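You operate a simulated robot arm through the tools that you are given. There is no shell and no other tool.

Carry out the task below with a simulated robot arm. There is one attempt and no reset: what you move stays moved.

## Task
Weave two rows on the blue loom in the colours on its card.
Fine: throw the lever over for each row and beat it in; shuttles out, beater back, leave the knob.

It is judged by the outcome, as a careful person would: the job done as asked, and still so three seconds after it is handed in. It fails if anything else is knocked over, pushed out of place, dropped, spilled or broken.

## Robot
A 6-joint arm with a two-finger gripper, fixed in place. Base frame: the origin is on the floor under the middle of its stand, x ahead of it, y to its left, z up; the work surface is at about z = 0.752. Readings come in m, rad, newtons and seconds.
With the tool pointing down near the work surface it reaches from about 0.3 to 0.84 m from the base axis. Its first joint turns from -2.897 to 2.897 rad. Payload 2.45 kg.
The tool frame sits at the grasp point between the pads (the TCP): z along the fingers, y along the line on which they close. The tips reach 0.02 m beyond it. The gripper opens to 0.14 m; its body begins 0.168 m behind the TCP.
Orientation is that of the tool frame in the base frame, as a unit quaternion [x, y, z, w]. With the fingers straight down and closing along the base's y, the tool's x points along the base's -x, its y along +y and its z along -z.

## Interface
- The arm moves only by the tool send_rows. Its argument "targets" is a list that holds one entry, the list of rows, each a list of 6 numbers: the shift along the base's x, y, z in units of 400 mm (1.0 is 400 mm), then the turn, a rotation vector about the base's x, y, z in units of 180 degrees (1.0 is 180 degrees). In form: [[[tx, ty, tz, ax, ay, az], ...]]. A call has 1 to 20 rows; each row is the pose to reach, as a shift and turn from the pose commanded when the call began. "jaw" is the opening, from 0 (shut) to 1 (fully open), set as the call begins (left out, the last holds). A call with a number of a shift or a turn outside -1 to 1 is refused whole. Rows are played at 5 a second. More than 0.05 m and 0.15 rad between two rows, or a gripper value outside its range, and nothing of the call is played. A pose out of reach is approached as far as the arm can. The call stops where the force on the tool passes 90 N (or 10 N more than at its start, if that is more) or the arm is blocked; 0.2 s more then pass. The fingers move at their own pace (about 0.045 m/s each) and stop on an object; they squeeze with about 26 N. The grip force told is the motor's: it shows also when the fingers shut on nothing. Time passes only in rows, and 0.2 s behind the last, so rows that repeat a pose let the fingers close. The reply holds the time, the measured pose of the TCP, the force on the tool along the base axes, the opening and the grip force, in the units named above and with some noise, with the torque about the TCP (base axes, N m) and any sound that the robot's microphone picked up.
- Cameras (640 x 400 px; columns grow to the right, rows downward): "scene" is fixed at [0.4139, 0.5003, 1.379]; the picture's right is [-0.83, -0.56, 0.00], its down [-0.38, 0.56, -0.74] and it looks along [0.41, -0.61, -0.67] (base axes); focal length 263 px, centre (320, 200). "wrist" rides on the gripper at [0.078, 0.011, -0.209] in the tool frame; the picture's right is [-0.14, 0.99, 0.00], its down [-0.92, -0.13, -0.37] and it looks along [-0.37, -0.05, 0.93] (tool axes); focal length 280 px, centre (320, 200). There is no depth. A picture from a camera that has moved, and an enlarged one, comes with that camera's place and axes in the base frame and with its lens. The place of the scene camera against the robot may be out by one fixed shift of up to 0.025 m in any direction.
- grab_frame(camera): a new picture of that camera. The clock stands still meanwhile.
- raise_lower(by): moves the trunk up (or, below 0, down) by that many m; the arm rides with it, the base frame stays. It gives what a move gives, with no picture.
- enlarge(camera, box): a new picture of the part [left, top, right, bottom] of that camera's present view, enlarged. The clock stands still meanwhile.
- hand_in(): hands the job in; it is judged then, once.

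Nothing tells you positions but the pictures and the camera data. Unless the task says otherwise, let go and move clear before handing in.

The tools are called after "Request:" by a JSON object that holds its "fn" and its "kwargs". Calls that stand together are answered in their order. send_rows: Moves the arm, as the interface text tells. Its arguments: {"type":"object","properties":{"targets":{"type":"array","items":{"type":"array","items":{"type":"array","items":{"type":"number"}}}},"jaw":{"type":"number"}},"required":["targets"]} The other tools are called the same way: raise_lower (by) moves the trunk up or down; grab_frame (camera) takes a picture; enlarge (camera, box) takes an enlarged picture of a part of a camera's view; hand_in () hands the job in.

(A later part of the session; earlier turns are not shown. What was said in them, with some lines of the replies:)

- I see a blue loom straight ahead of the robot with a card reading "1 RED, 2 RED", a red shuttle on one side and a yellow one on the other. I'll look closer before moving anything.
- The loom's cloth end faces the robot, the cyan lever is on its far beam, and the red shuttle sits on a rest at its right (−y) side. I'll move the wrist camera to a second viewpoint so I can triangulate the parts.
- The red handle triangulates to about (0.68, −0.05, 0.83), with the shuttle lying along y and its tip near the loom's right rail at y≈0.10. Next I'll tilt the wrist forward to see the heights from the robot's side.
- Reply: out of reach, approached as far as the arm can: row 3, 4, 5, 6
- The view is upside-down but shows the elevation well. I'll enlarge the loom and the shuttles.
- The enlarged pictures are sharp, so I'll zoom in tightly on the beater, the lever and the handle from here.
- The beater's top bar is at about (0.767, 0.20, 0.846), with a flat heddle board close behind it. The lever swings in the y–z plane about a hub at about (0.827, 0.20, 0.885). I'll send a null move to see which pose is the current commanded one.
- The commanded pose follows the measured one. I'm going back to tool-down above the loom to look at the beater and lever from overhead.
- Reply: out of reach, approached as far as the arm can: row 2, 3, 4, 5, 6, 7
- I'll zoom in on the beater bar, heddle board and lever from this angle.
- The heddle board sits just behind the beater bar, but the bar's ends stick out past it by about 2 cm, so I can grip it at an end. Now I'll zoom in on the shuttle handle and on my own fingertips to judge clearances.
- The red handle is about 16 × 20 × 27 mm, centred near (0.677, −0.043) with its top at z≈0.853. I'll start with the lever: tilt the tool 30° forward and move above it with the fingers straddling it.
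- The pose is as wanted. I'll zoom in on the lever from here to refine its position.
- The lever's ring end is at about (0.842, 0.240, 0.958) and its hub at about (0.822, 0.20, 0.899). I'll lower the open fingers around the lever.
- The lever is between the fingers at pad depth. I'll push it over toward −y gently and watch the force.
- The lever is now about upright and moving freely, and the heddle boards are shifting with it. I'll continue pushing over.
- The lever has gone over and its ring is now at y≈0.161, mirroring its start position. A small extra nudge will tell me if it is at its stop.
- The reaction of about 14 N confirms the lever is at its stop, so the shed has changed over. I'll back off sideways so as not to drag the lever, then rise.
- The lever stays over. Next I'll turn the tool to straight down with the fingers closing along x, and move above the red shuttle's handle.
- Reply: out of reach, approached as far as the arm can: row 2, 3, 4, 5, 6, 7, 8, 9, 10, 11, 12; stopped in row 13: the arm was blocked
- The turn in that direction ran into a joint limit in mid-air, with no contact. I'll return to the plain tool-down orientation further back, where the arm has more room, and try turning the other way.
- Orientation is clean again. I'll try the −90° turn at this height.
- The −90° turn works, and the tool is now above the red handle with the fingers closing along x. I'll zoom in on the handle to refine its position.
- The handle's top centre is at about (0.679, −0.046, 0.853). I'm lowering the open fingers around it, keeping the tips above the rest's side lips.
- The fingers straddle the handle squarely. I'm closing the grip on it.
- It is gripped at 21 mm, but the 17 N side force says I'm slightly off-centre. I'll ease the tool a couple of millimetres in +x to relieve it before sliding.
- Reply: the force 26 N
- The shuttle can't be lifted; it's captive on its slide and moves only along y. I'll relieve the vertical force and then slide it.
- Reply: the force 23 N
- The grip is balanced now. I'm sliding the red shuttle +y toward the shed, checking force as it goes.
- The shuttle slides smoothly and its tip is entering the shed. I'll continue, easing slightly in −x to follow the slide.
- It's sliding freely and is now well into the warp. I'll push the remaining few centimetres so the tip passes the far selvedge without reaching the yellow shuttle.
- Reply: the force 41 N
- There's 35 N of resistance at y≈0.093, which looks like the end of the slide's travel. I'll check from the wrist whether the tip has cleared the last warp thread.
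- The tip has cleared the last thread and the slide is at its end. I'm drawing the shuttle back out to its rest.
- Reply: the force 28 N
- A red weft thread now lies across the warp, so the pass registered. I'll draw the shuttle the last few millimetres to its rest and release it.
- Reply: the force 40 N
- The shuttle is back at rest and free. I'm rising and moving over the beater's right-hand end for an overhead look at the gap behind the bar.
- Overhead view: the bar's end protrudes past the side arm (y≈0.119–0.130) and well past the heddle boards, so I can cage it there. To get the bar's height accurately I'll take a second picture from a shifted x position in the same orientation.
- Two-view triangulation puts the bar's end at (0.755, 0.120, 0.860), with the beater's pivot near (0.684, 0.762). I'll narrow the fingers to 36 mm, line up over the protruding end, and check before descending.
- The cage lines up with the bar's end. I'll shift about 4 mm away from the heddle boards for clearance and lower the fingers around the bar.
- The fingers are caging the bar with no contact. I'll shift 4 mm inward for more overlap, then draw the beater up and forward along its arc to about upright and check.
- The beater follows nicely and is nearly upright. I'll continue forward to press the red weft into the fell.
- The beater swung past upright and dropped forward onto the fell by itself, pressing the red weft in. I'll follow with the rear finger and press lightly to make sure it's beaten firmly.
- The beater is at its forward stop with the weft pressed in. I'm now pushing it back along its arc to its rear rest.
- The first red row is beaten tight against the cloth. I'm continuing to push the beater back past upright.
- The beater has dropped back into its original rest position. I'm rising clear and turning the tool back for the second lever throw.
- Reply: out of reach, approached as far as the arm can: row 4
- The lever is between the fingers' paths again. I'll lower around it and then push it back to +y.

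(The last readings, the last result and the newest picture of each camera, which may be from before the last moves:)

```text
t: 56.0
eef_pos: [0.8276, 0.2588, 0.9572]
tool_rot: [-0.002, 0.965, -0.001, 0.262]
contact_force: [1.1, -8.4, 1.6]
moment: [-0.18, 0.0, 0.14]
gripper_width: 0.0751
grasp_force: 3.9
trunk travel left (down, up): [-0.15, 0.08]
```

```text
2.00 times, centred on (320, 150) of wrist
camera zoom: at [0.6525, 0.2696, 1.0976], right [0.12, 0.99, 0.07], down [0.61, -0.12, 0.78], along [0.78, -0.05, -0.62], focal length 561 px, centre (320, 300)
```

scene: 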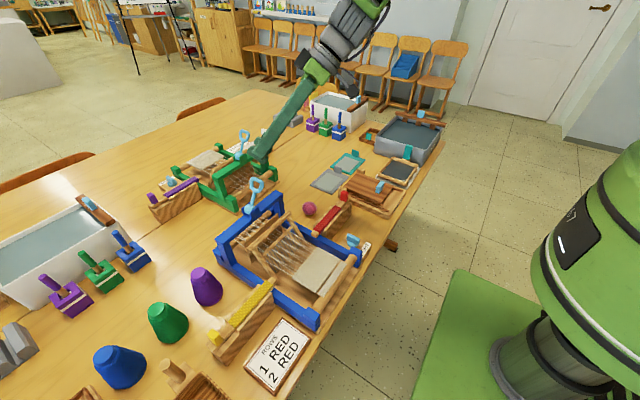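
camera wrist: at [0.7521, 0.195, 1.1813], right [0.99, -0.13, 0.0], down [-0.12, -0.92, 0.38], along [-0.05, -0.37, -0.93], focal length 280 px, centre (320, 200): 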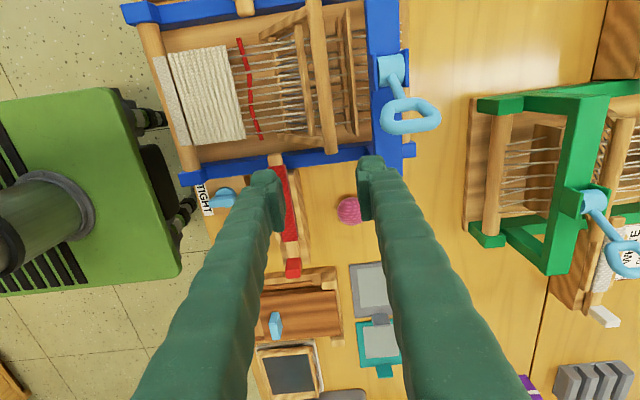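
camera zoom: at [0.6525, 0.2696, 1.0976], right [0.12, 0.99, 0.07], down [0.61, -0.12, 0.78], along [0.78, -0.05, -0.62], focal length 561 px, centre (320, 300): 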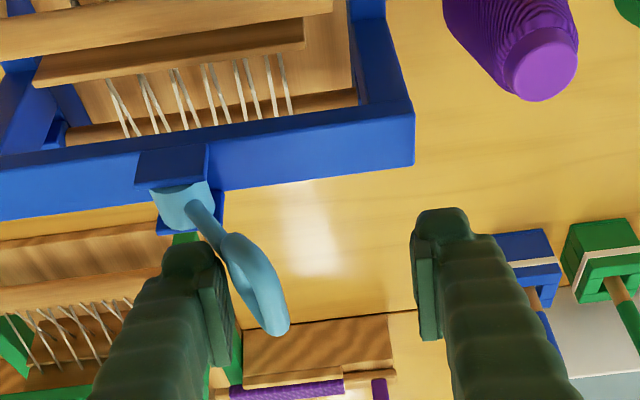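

About 8 N of reaction shows the lever is at its +y stop, so it's thrown over for row 2. I'm backing off and rising clear.

Request:
{"fn": "send_rows", "kwargs": {"targets": [[[0, -0.035, 0, 0, 0, 0], [0, -0.064, 0, 0, 0, 0], [0, -0.064, 0.08, 0, 0, 0], [-0.02, -0.064, 0.16, 0, 0, 0], [-0.04, -0.064, 0.25, 0, 0, 0], [-0.04, -0.064, 0.25, 0, 0, 0]]]}}

Request:
{"fn": "enlarge", "kwargs": {"camera": "scene", "box": [210, 170, 370, 290]}}

```text
t: 57.4
eef_pos: [0.8096, 0.2378, 1.0548]
tool_rot: [-0.004, 0.965, -0.001, 0.261]
contact_force: [-0.3, 0.0, -1.2]
moment: [0.0, 0.03, 0.01]
gripper_width: 0.07
grasp_force: 0.1
trunk travel left (down, up): [-0.15, 0.08]
```

```text
3.33 times, centred on (290, 230) of scene
camera zoom: at [0.4139, 0.5003, 1.379], right [-0.83, -0.56, 0.0], down [-0.38, 0.56, -0.74], along [0.41, -0.61, -0.67], focal length 876 px, centre (420, 100)
```

zoom: 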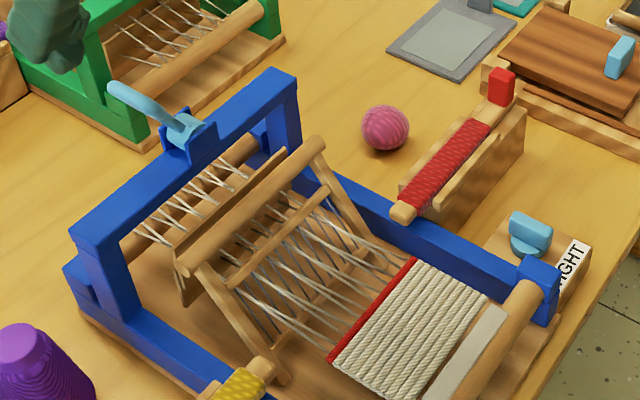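

Row 2's shed is set. I'm untilting, retreating, and turning back over the red shuttle's handle.

Request:
{"fn": "send_rows", "kwargs": {"targets": [[[-0.06, -0.07, 0.0, 0, 0, 0], [-0.12, -0.14, 0.02, 0, 0.02, 0], [-0.18, -0.21, 0.04, 0, 0.06, 0], [-0.24, -0.28, 0.06, 0, 0.1, 0], [-0.3, -0.35, 0.08, 0, 0.135, 0], [-0.34, -0.42, 0.088, 0, 0.1675, 0], [-0.374, -0.47, 0.088, 0, 0.1675, -0.0025], [-0.374, -0.47, 0.088, 0, 0.1675, -0.0025]]], "jaw": 0.43}}

Request:
{"fn": "send_rows", "kwargs": {"targets": [[[0, -0.02, 0, 0, 0, -0.0455], [0, -0.04, 0, 0, 0, -0.091], [0, -0.06, 0, 0, 0, -0.1365], [0, -0.08, 0, 0, 0, -0.182], [0, -0.1, 0, 0, 0, -0.2275], [0, -0.12, 0, 0, 0, -0.273], [0, -0.14, -0.02, 0, 0, -0.3185], [0, -0.16, -0.04, 0, 0, -0.364], [0.02, -0.18, -0.06, 0, 0, -0.4095], [0.035, -0.21, -0.08, 0, 0, -0.455], [0.05, -0.237, -0.1, 0, 0, -0.5], [0.05, -0.237, -0.1, 0, 0, -0.5]]]}}

```text
t: 59.2
eef_pos: [0.66, 0.0467, 1.0913]
tool_rot: [0.001, 1.0, -0.002, 0.001]
contact_force: [-0.7, -0.6, -0.6]
moment: [0.02, -0.02, 0.0]
gripper_width: 0.0601
grasp_force: 0.1
trunk travel left (down, up): [-0.15, 0.08]
```

```text
t: 61.8
eef_pos: [0.6813, -0.0474, 1.0519]
tool_rot: [0.708, 0.706, -0.002, -0.001]
contact_force: [-0.1, 0.2, -0.4]
moment: [0.03, 0.02, -0.02]
gripper_width: 0.0602
grasp_force: 0.1
trunk travel left (down, up): [-0.15, 0.08]
```

Request:
{"fn": "send_rows", "kwargs": {"targets": [[[-0.003, 0.0075, -0.1, 0, 0, 0], [-0.003, 0.0075, -0.2, 0, 0, 0], [-0.003, 0.0075, -0.3, 0, 0, 0], [-0.003, 0.0075, -0.4, 0, 0, 0], [-0.003, 0.0075, -0.46, 0, 0, 0], [-0.003, 0.0075, -0.49, 0, 0, 0], [-0.003, 0.0075, -0.49, 0, 0, 0]]]}}

Request:
{"fn": "enlarge", "kwargs": {"camera": "wrist", "box": [220, 60, 420, 240]}}

```text
t: 63.4
eef_pos: [0.6797, -0.0462, 0.8566]
tool_rot: [0.708, 0.706, -0.002, -0.001]
contact_force: [-0.1, 0.2, 0.4]
moment: [0.01, 0.01, -0.01]
gripper_width: 0.0604
grasp_force: 0.0
trunk travel left (down, up): [-0.15, 0.08]
```

```text
2.22 times, centred on (320, 150) of wrist
camera zoom: at [0.6906, 0.0317, 1.0654], right [0.99, -0.14, 0.0], down [-0.13, -0.92, 0.37], along [-0.05, -0.37, -0.93], focal length 623 px, centre (320, 311)
```

zoom: 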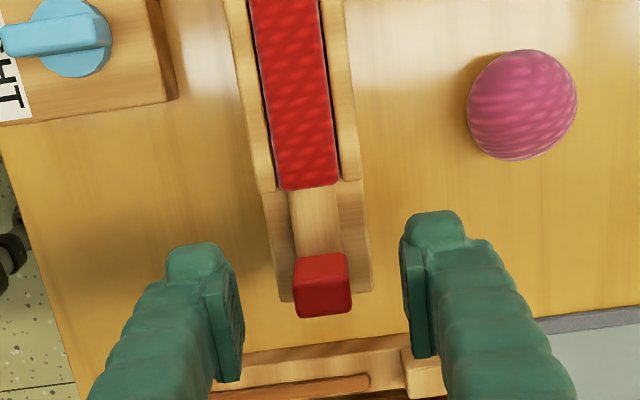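

The fingers are centred on the handle again. I'm closing on it.

Request:
{"fn": "send_rows", "kwargs": {"targets": [[[0, 0.005, -0.003, 0, 0, 0], [0, 0.005, -0.003, 0, 0, 0], [0, 0.005, -0.003, 0, 0, 0], [0, 0.005, -0.003, 0, 0, 0], [0, 0.005, -0.003, 0, 0, 0], [0, 0.005, -0.003, 0, 0, 0]]], "jaw": 0.05}}

```text
t: 64.8
eef_pos: [0.6805, -0.0455, 0.8566]
tool_rot: [0.707, 0.707, -0.002, -0.001]
contact_force: [6.2, -0.1, -1.0]
moment: [-0.03, -0.08, 0.07]
gripper_width: 0.0208
grasp_force: 45.3
trunk travel left (down, up): [-0.15, 0.08]
```

The grip is good. I'm sliding the red shuttle through the new shed to the end of its travel.

Request:
{"fn": "send_rows", "kwargs": {"targets": [[[0, 0.03, 0, 0, 0, 0], [-0.001, 0.06, 0, 0, 0, 0], [-0.001, 0.09, 0, 0, 0, 0], [-0.002, 0.12, 0, 0, 0, 0], [-0.002, 0.15, 0, 0, 0, 0], [-0.003, 0.18, 0, 0, 0, 0], [-0.003, 0.21, 0, 0, 0, 0], [-0.003, 0.24, 0, 0, 0, 0], [-0.004, 0.27, 0, 0, 0, 0], [-0.004, 0.3, 0, 0, 0, 0], [-0.004, 0.325, 0, 0, 0, 0], [-0.004, 0.345, 0, 0, 0, 0], [-0.004, 0.353, 0, 0, 0, 0], [-0.004, 0.353, 0, 0, 0, 0]]]}}

Request:
{"fn": "enlarge", "kwargs": {"camera": "scene", "box": [220, 180, 360, 290]}}

```text
t: 67.8
eef_pos: [0.6794, 0.0953, 0.8551]
tool_rot: [0.709, 0.705, 0.001, 0.0]
contact_force: [23.7, -32.1, 20.6]
moment: [-0.48, -0.3, 0.06]
gripper_width: 0.0211
grasp_force: 44.4
trunk travel left (down, up): [-0.15, 0.08]
```

```text
3.64 times, centred on (290, 235) of scene
camera zoom: at [0.4139, 0.5003, 1.379], right [-0.83, -0.56, 0.0], down [-0.38, 0.56, -0.74], along [0.41, -0.61, -0.67], focal length 955 px, centre (429, 73)
```

zoom: 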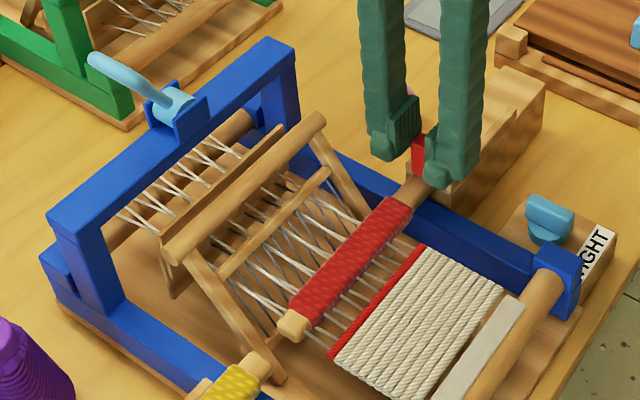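

The shuttle is fully across at its end stop, clear of the yellow one. I'm drawing it back out to its rest.

Request:
{"fn": "send_rows", "kwargs": {"targets": [[[0, -0.03, -0.003, 0, 0, 0], [0, -0.065, -0.003, 0, 0, 0], [0.001, -0.1, -0.003, 0, 0, 0], [0.001, -0.135, -0.003, 0, 0, 0], [0.002, -0.17, -0.003, 0, 0, 0], [0.002, -0.205, -0.003, 0, 0, 0], [0.003, -0.24, -0.003, 0, 0, 0], [0.003, -0.275, -0.003, 0, 0, 0], [0.004, -0.31, -0.003, 0, 0, 0], [0.004, -0.335, -0.003, 0, 0, 0], [0.004, -0.352, -0.003, 0, 0, 0], [0.004, -0.352, -0.003, 0, 0, 0]]]}}

Request:
{"fn": "enlarge", "kwargs": {"camera": "scene", "box": [220, 180, 360, 290]}}

```text
t: 70.4
eef_pos: [0.6797, -0.0424, 0.8537]
tool_rot: [0.708, 0.706, -0.001, 0.0]
contact_force: [19.1, -0.6, 10.9]
moment: [-0.14, -0.2, 0.12]
gripper_width: 0.021
grasp_force: 45.7
trunk travel left (down, up): [-0.15, 0.08]
```

```text
3.64 times, centred on (290, 235) of scene
camera zoom: at [0.4139, 0.5003, 1.379], right [-0.83, -0.56, 0.0], down [-0.38, 0.56, -0.74], along [0.41, -0.61, -0.67], focal length 955 px, centre (429, 73)
```

zoom: 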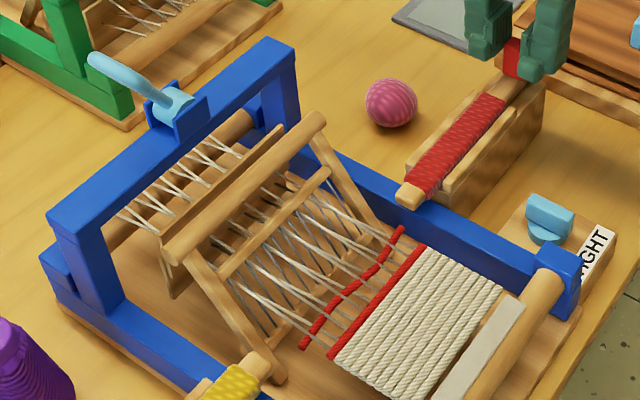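

The second red weft lies in the shed. I'll finish the last couple of millimetres and release the shuttle.

Request:
{"fn": "send_rows", "kwargs": {"targets": [[[0, -0.006, 0, 0, 0, 0], [0, -0.006, 0, 0, 0, 0]]]}}

Request:
{"fn": "send_rows", "kwargs": {"targets": [[[0, 0, 0, 0, 0, 0], [0, 0, 0, 0, 0, 0], [0, 0, 0, 0, 0, 0], [0, 0, 0, 0, 0, 0]]], "jaw": 0.43}}

Request:
{"fn": "enlarge", "kwargs": {"camera": "wrist", "box": [220, 0, 420, 240]}}

```text
t: 71.0
eef_pos: [0.6804, -0.0424, 0.8542]
tool_rot: [0.708, 0.706, -0.001, 0.0]
contact_force: [17.0, 9.0, 17.7]
moment: [0.26, -0.15, 0.16]
gripper_width: 0.0208
grasp_force: 44.7
trunk travel left (down, up): [-0.15, 0.08]
```

```text
t: 72.0
eef_pos: [0.6799, -0.0443, 0.8541]
tool_rot: [0.708, 0.706, -0.001, 0.0]
contact_force: [0.0, 0.5, 0.6]
moment: [-0.01, 0.0, -0.05]
gripper_width: 0.0601
grasp_force: 0.0
trunk travel left (down, up): [-0.15, 0.08]
```

```text
1.67 times, centred on (320, 120) of wrist
camera zoom: at [0.69, 0.0339, 1.0621], right [0.99, -0.14, 0.0], down [-0.13, -0.92, 0.37], along [-0.06, -0.37, -0.93], focal length 467 px, centre (320, 333)
```

zoom: 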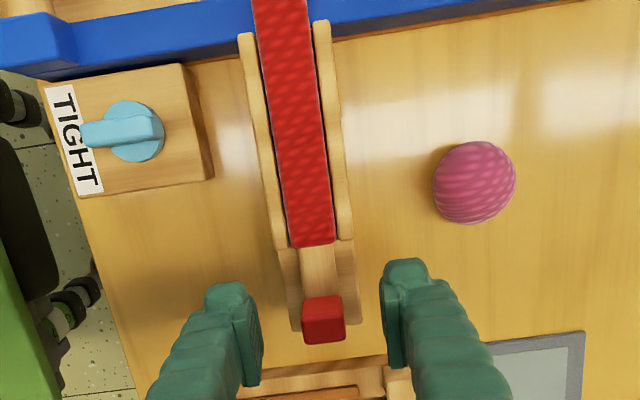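

The shuttle is against its rear stop and free. I'm going back to the beater's end with the narrowed cage.

Request:
{"fn": "send_rows", "kwargs": {"targets": [[[0, 0, 0.1, 0, 0, 0], [0, 0, 0.2, 0, 0, 0], [0.01, 0.04, 0.3, 0, 0, 0], [0.05, 0.12, 0.3, 0, 0, 0], [0.09, 0.2, 0.3, 0, 0, 0], [0.13, 0.28, 0.3, 0, 0, 0], [0.165, 0.35, 0.3, 0, 0, 0], [0.179, 0.3885, 0.25, 0, 0, 0], [0.179, 0.3885, 0.154, 0, 0, 0], [0.179, 0.3885, 0.154, 0, 0, 0]]], "jaw": 0.257}}

Request:
{"fn": "enlarge", "kwargs": {"camera": "wrist", "box": [220, 60, 420, 240]}}

```text
t: 74.2
eef_pos: [0.754, 0.1096, 0.9169]
tool_rot: [0.707, 0.707, -0.001, 0.001]
contact_force: [0.4, -0.3, 0.1]
moment: [0.03, 0.0, 0.02]
gripper_width: 0.036
grasp_force: 0.1
trunk travel left (down, up): [-0.15, 0.08]
```

```text
2.22 times, centred on (320, 150) of wrist
camera zoom: at [0.7643, 0.1876, 1.1251], right [0.99, -0.14, 0.0], down [-0.13, -0.92, 0.37], along [-0.05, -0.37, -0.93], focal length 623 px, centre (320, 311)
```

zoom: 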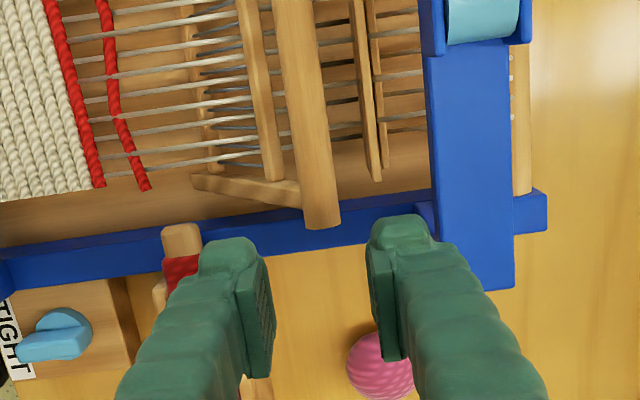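

Request:
{"fn": "send_rows", "kwargs": {"targets": [[[-0.006, 0.004, -0.04, 0, 0, 0], [-0.006, 0.004, -0.08, 0, 0, 0], [-0.006, 0.004, -0.115, 0, 0, 0], [-0.006, 0.004, -0.141, 0, 0, 0], [-0.006, 0.004, -0.141, 0, 0, 0]]]}}

Request:
{"fn": "enlarge", "kwargs": {"camera": "wrist", "box": [220, 60, 420, 240]}}

```text
t: 75.4
eef_pos: [0.7498, 0.1114, 0.8583]
tool_rot: [0.707, 0.707, -0.002, -0.001]
contact_force: [-0.4, 0.0, -0.4]
moment: [0.02, -0.02, 0.03]
gripper_width: 0.0357
grasp_force: 0.0
trunk travel left (down, up): [-0.15, 0.08]
```

```text
2.22 times, centred on (320, 150) of wrist
camera zoom: at [0.7602, 0.1901, 1.0673], right [0.99, -0.14, 0.0], down [-0.13, -0.92, 0.37], along [-0.05, -0.37, -0.93], focal length 623 px, centre (320, 311)
```

zoom: 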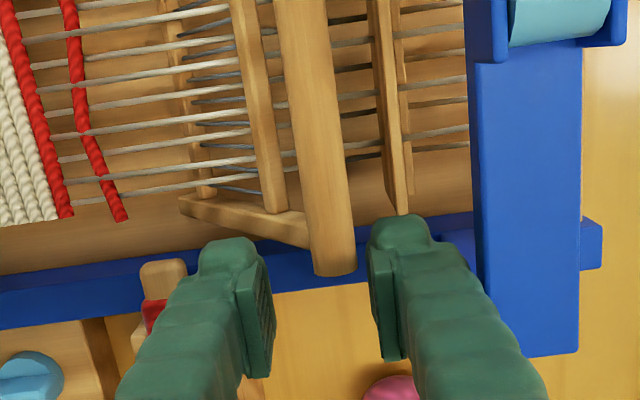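

The bar is caged again with no contact. I'm drawing the beater forward along the same arc for row 2.

Request:
{"fn": "send_rows", "kwargs": {"targets": [[[-0.0125, 0, 0.005, 0, 0, 0], [-0.038, 0, 0.021, 0, 0, 0], [-0.0625, 0, 0.035, 0, 0, 0], [-0.0875, 0, 0.046, 0, 0, 0], [-0.111, 0, 0.054, 0, 0, 0], [-0.137, 0, 0.059, 0, 0, 0], [-0.162, 0, 0.0625, 0, 0, 0], [-0.188, 0, 0.0645, 0, 0, 0], [-0.214, 0, 0.065, 0, 0, 0], [-0.24, 0, 0.0625, 0, 0, 0], [-0.265, 0, 0.0585, 0, 0, 0], [-0.29, 0, 0.052, 0, 0, 0], [-0.314, 0, 0.044, 0, 0, 0]]]}}

Request:
{"fn": "enlarge", "kwargs": {"camera": "wrist", "box": [220, 60, 420, 240]}}

```text
t: 78.2
eef_pos: [0.6224, 0.113, 0.8762]
tool_rot: [0.707, 0.707, -0.001, -0.001]
contact_force: [0.5, 0.4, -0.5]
moment: [-0.01, 0.05, -0.01]
gripper_width: 0.0359
grasp_force: 0.1
trunk travel left (down, up): [-0.15, 0.08]
```

```text
2.22 times, centred on (320, 150) of wrist
camera zoom: at [0.6343, 0.1906, 1.085], right [0.99, -0.14, 0.0], down [-0.13, -0.92, 0.37], along [-0.05, -0.37, -0.93], focal length 623 px, centre (320, 311)
```

zoom: 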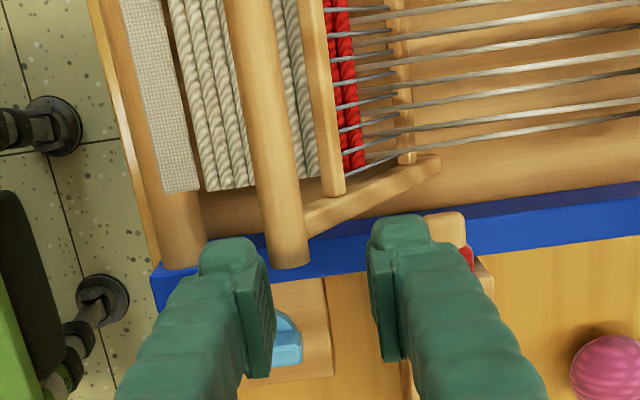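

The beater has dropped onto the fell and two red rows now lie side by side. I'll give it the same gentle press to seat it.

Request:
{"fn": "send_rows", "kwargs": {"targets": [[[-0.025, 0, -0.008, 0, 0, 0], [-0.045, 0, -0.014, 0, 0, 0], [-0.055, 0, -0.018, 0, 0, 0], [-0.062, 0, -0.02, 0, 0, 0], [-0.062, 0, -0.02, 0, 0, 0]]]}}

```text
t: 79.4
eef_pos: [0.6006, 0.1126, 0.8676]
tool_rot: [0.708, 0.706, -0.001, 0.0]
contact_force: [8.0, -1.0, 3.3]
moment: [0.01, -0.17, -0.11]
gripper_width: 0.0411
grasp_force: 3.8
trunk travel left (down, up): [-0.15, 0.08]
```

It's seated with about 8 N of reaction. I'm returning the beater along its arc to its rear rest.

Request:
{"fn": "send_rows", "kwargs": {"targets": [[[0.026, 0, 0, 0, 0, 0], [0.0525, 0, 0.002, 0, 0, 0], [0.082, 0, 0.013, 0, 0, 0], [0.11, 0, 0.0215, 0, 0, 0], [0.135, 0, 0.029, 0, 0, 0], [0.159, 0, 0.034, 0, 0, 0], [0.185, 0, 0.039, 0, 0, 0], [0.21, 0, 0.043, 0, 0, 0], [0.236, 0, 0.043, 0, 0, 0], [0.262, 0, 0.04, 0, 0, 0], [0.287, 0, 0.036, 0, 0, 0], [0.3125, 0, 0.031, 0, 0, 0], [0.332, 0, 0.026, 0, 0, 0], [0.347, 0, 0.02, 0, 0, 0], [0.362, 0, 0.013, 0, 0, 0], [0.375, 0, 0.006, 0, 0, 0], [0.375, 0, 0.006, 0, 0, 0]]]}}

Request:
{"fn": "enlarge", "kwargs": {"camera": "wrist", "box": [220, 60, 420, 240]}}

Request:
{"fn": "enlarge", "kwargs": {"camera": "scene", "box": [210, 170, 370, 290]}}

```text
t: 83.0
eef_pos: [0.7501, 0.1132, 0.869]
tool_rot: [0.708, 0.706, -0.003, 0.0]
contact_force: [0.0, 0.0, 0.6]
moment: [-0.01, 0.03, 0.0]
gripper_width: 0.0359
grasp_force: 0.1
trunk travel left (down, up): [-0.15, 0.08]
```

```text
2.22 times, centred on (320, 150) of wrist
camera zoom: at [0.7606, 0.1909, 1.0782], right [0.99, -0.14, 0.0], down [-0.13, -0.92, 0.37], along [-0.05, -0.37, -0.93], focal length 623 px, centre (320, 311)
```

zoom: 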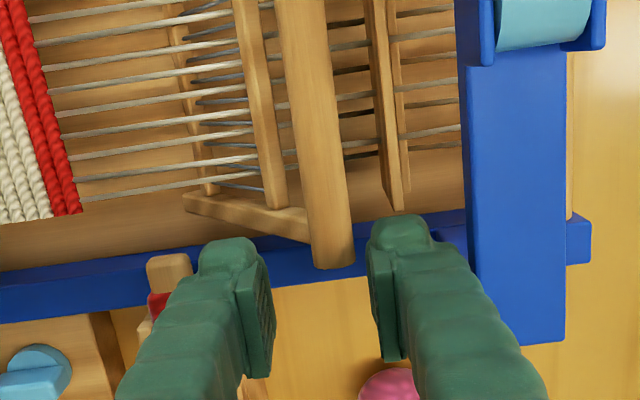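

```text
3.33 times, centred on (290, 230) of scene
camera zoom: at [0.4139, 0.5003, 1.379], right [-0.83, -0.56, 0.0], down [-0.38, 0.56, -0.74], along [0.41, -0.61, -0.67], focal length 876 px, centre (420, 100)
```

zoom: 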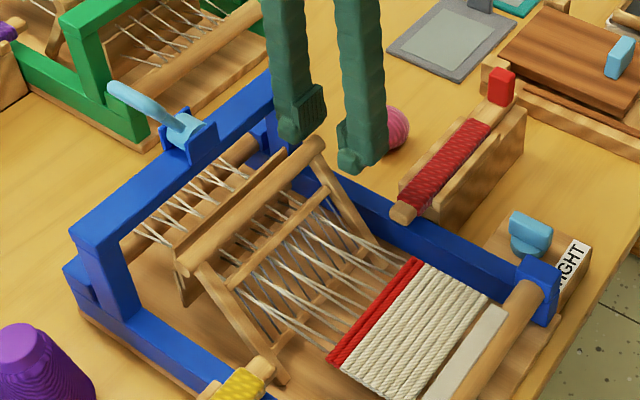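

Both red rows are beaten in and the beater has dropped back into its rest. I'm lifting the fingers straight up and moving clear, then I'll check the whole scene.

Request:
{"fn": "send_rows", "kwargs": {"targets": [[[0, 0, 0.1, 0, 0, 0], [0, 0, 0.2, 0, 0, 0], [0, 0, 0.3, 0, 0, 0], [-0.05, -0.05, 0.38, 0, 0, 0], [-0.12, -0.12, 0.46, 0, 0, 0], [-0.2, -0.2, 0.52, 0, 0, 0], [-0.25, -0.28, 0.55, 0, 0, 0], [-0.25, -0.28, 0.55, 0, 0, 0]]]}}

Request:
{"fn": "grab_frame", "kwargs": {"camera": "scene"}}

Request:
{"fn": "enlarge", "kwargs": {"camera": "scene", "box": [200, 170, 390, 300]}}

Request:
{"fn": "grab_frame", "kwargs": {"camera": "wrist"}}

```text
refused: row 5 steps farther than a row can; nothing moved
```

```text
taken
```

scene: 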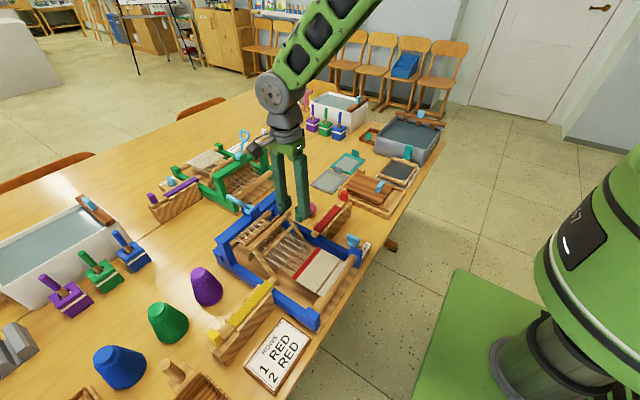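

```text
3.08 times, centred on (295, 235) of scene
camera zoom: at [0.4139, 0.5003, 1.379], right [-0.83, -0.56, 0.0], down [-0.38, 0.56, -0.74], along [0.41, -0.61, -0.67], focal length 808 px, centre (397, 92)
```

zoom: 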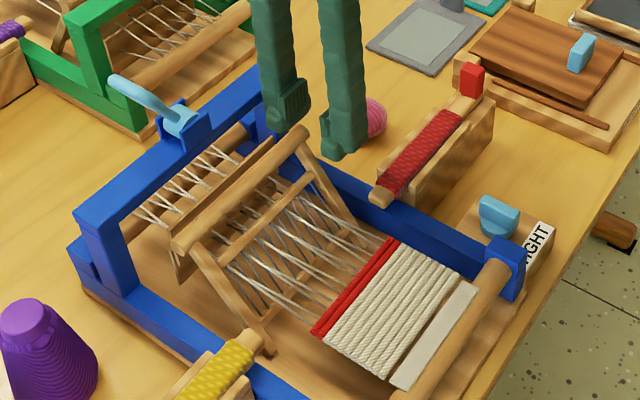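

```text
taken
camera wrist: at [0.7606, 0.1909, 1.0782], right [0.99, -0.14, 0.0], down [-0.13, -0.92, 0.37], along [-0.05, -0.37, -0.93], focal length 280 px, centre (320, 200)
```

wrist: 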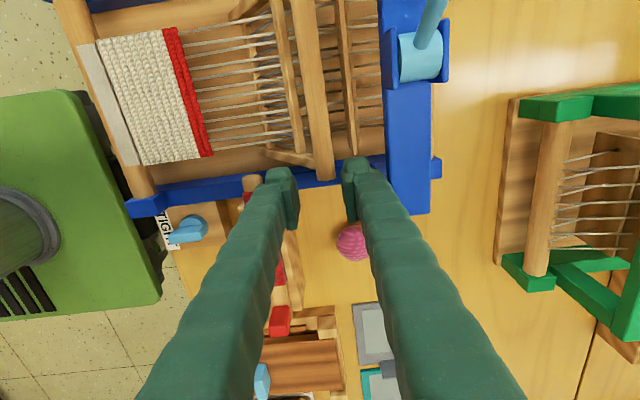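

That move was refused because one step was too long, so nothing moved. I'll resend it with smaller steps.

Request:
{"fn": "send_rows", "kwargs": {"targets": [[[0, 0, 0.08, 0, 0, 0], [0, 0, 0.16, 0, 0, 0], [0, 0, 0.24, 0, 0, 0], [0, 0, 0.32, 0, 0, 0], [-0.04, -0.04, 0.38, 0, 0, 0], [-0.09, -0.09, 0.43, 0, 0, 0], [-0.14, -0.14, 0.47, 0, 0, 0], [-0.19, -0.19, 0.5, 0, 0, 0], [-0.23, -0.24, 0.52, 0, 0, 0], [-0.23, -0.24, 0.52, 0, 0, 0]]]}}

Request:
{"fn": "grab_frame", "kwargs": {"camera": "scene"}}

Request:
{"fn": "enlarge", "kwargs": {"camera": "scene", "box": [200, 170, 390, 300]}}

Request:
{"fn": "grab_frame", "kwargs": {"camera": "wrist"}}

```text
t: 85.2
eef_pos: [0.6545, 0.0163, 1.0785]
tool_rot: [0.708, 0.707, -0.002, -0.001]
contact_force: [-0.8, -0.2, -0.2]
moment: [-0.01, 0.0, 0.0]
gripper_width: 0.036
grasp_force: 0.0
trunk travel left (down, up): [-0.15, 0.08]
```

```text
taken
```

scene: 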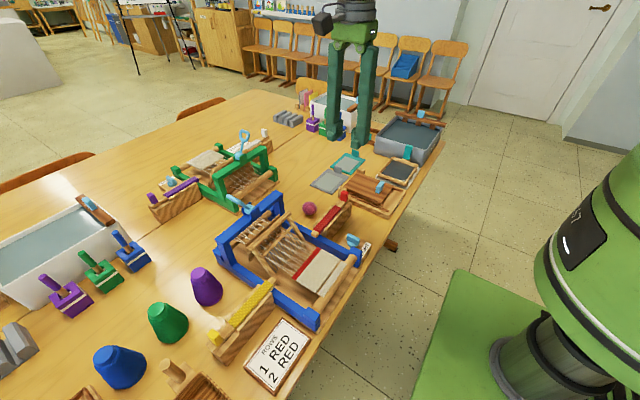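

```text
3.08 times, centred on (295, 235) of scene
camera zoom: at [0.4139, 0.5003, 1.379], right [-0.83, -0.56, 0.0], down [-0.38, 0.56, -0.74], along [0.41, -0.61, -0.67], focal length 808 px, centre (397, 92)
```

zoom: 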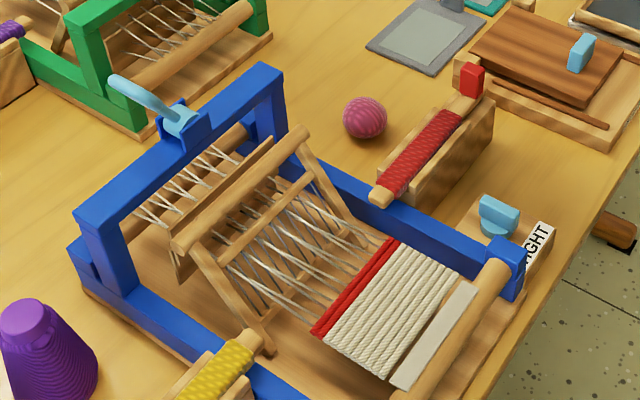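

```text
taken
camera wrist: at [0.6644, 0.094, 1.2863], right [0.99, -0.14, 0.0], down [-0.13, -0.92, 0.37], along [-0.05, -0.37, -0.93], focal length 280 px, centre (320, 200)
```

wrist: 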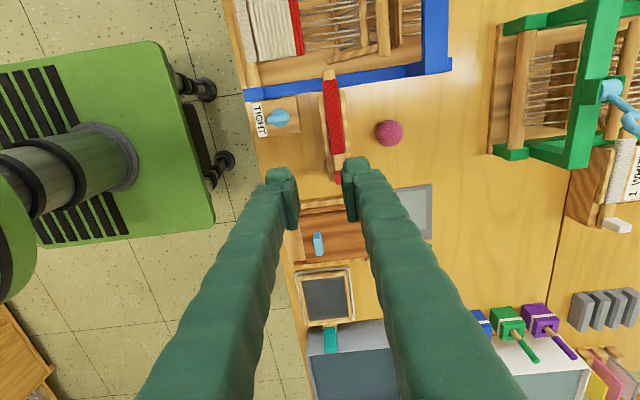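

The arm is clear, the red shuttle is out, the beater is back and the knob is untouched. I'll take one close look at the woven rows before handing in.

Request:
{"fn": "enlarge", "kwargs": {"camera": "scene", "box": [285, 235, 345, 285]}}

Request:
{"fn": "enlarge", "kwargs": {"camera": "wrist", "box": [240, 0, 440, 100]}}

```text
8.00 times, centred on (315, 260) of scene
camera zoom: at [0.4139, 0.5003, 1.379], right [-0.83, -0.56, 0.0], down [-0.38, 0.56, -0.74], along [0.41, -0.61, -0.67], focal length 2101 px, centre (360, -280)
```

zoom: 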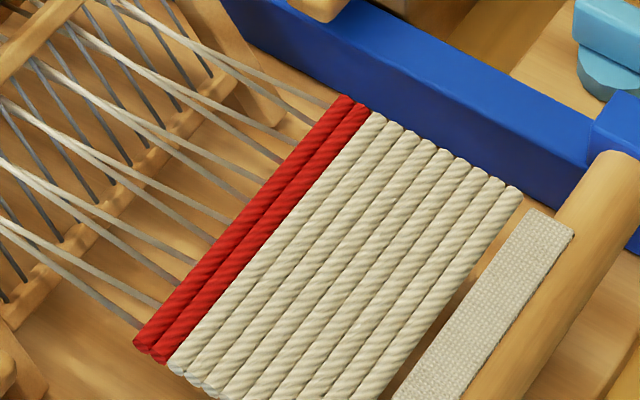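

```text
3.20 times, centred on (340, 50) of wrist
camera zoom: at [0.6644, 0.094, 1.2863], right [0.99, -0.14, 0.0], down [-0.13, -0.92, 0.37], along [-0.05, -0.37, -0.93], focal length 897 px, centre (256, 680)
```

zoom: 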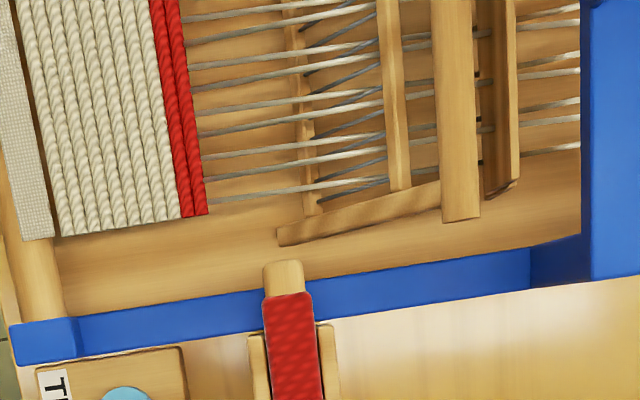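

Two red rows are beaten tight against the cloth. Both shuttles are out, the beater is back at rest, the knob is untouched, and the arm is clear, so I'm handing in.

Request:
{"fn": "hand_in", "kwargs": {}}

```text
The job is handed in.
```

The blue loom now has two red rows woven in, as its card asks, and I've handed the job in. In the last close-up both rows lie tight against the cloth.

- **Lever:** I threw it over before each row and pushed it against its stop both times. It ended back on the side where it started.
- **Shuttles:** the red one went through to the end of its slide for each row and is back on its rest. I didn't use the yellow one.
- **Beater:** I brought it forward onto each row, pressed lightly, and returned it to its rest.
- **Knob:** I left it alone.

Nothing else looked moved in the last pictures, and the arm was clear of the loom when I handed in.
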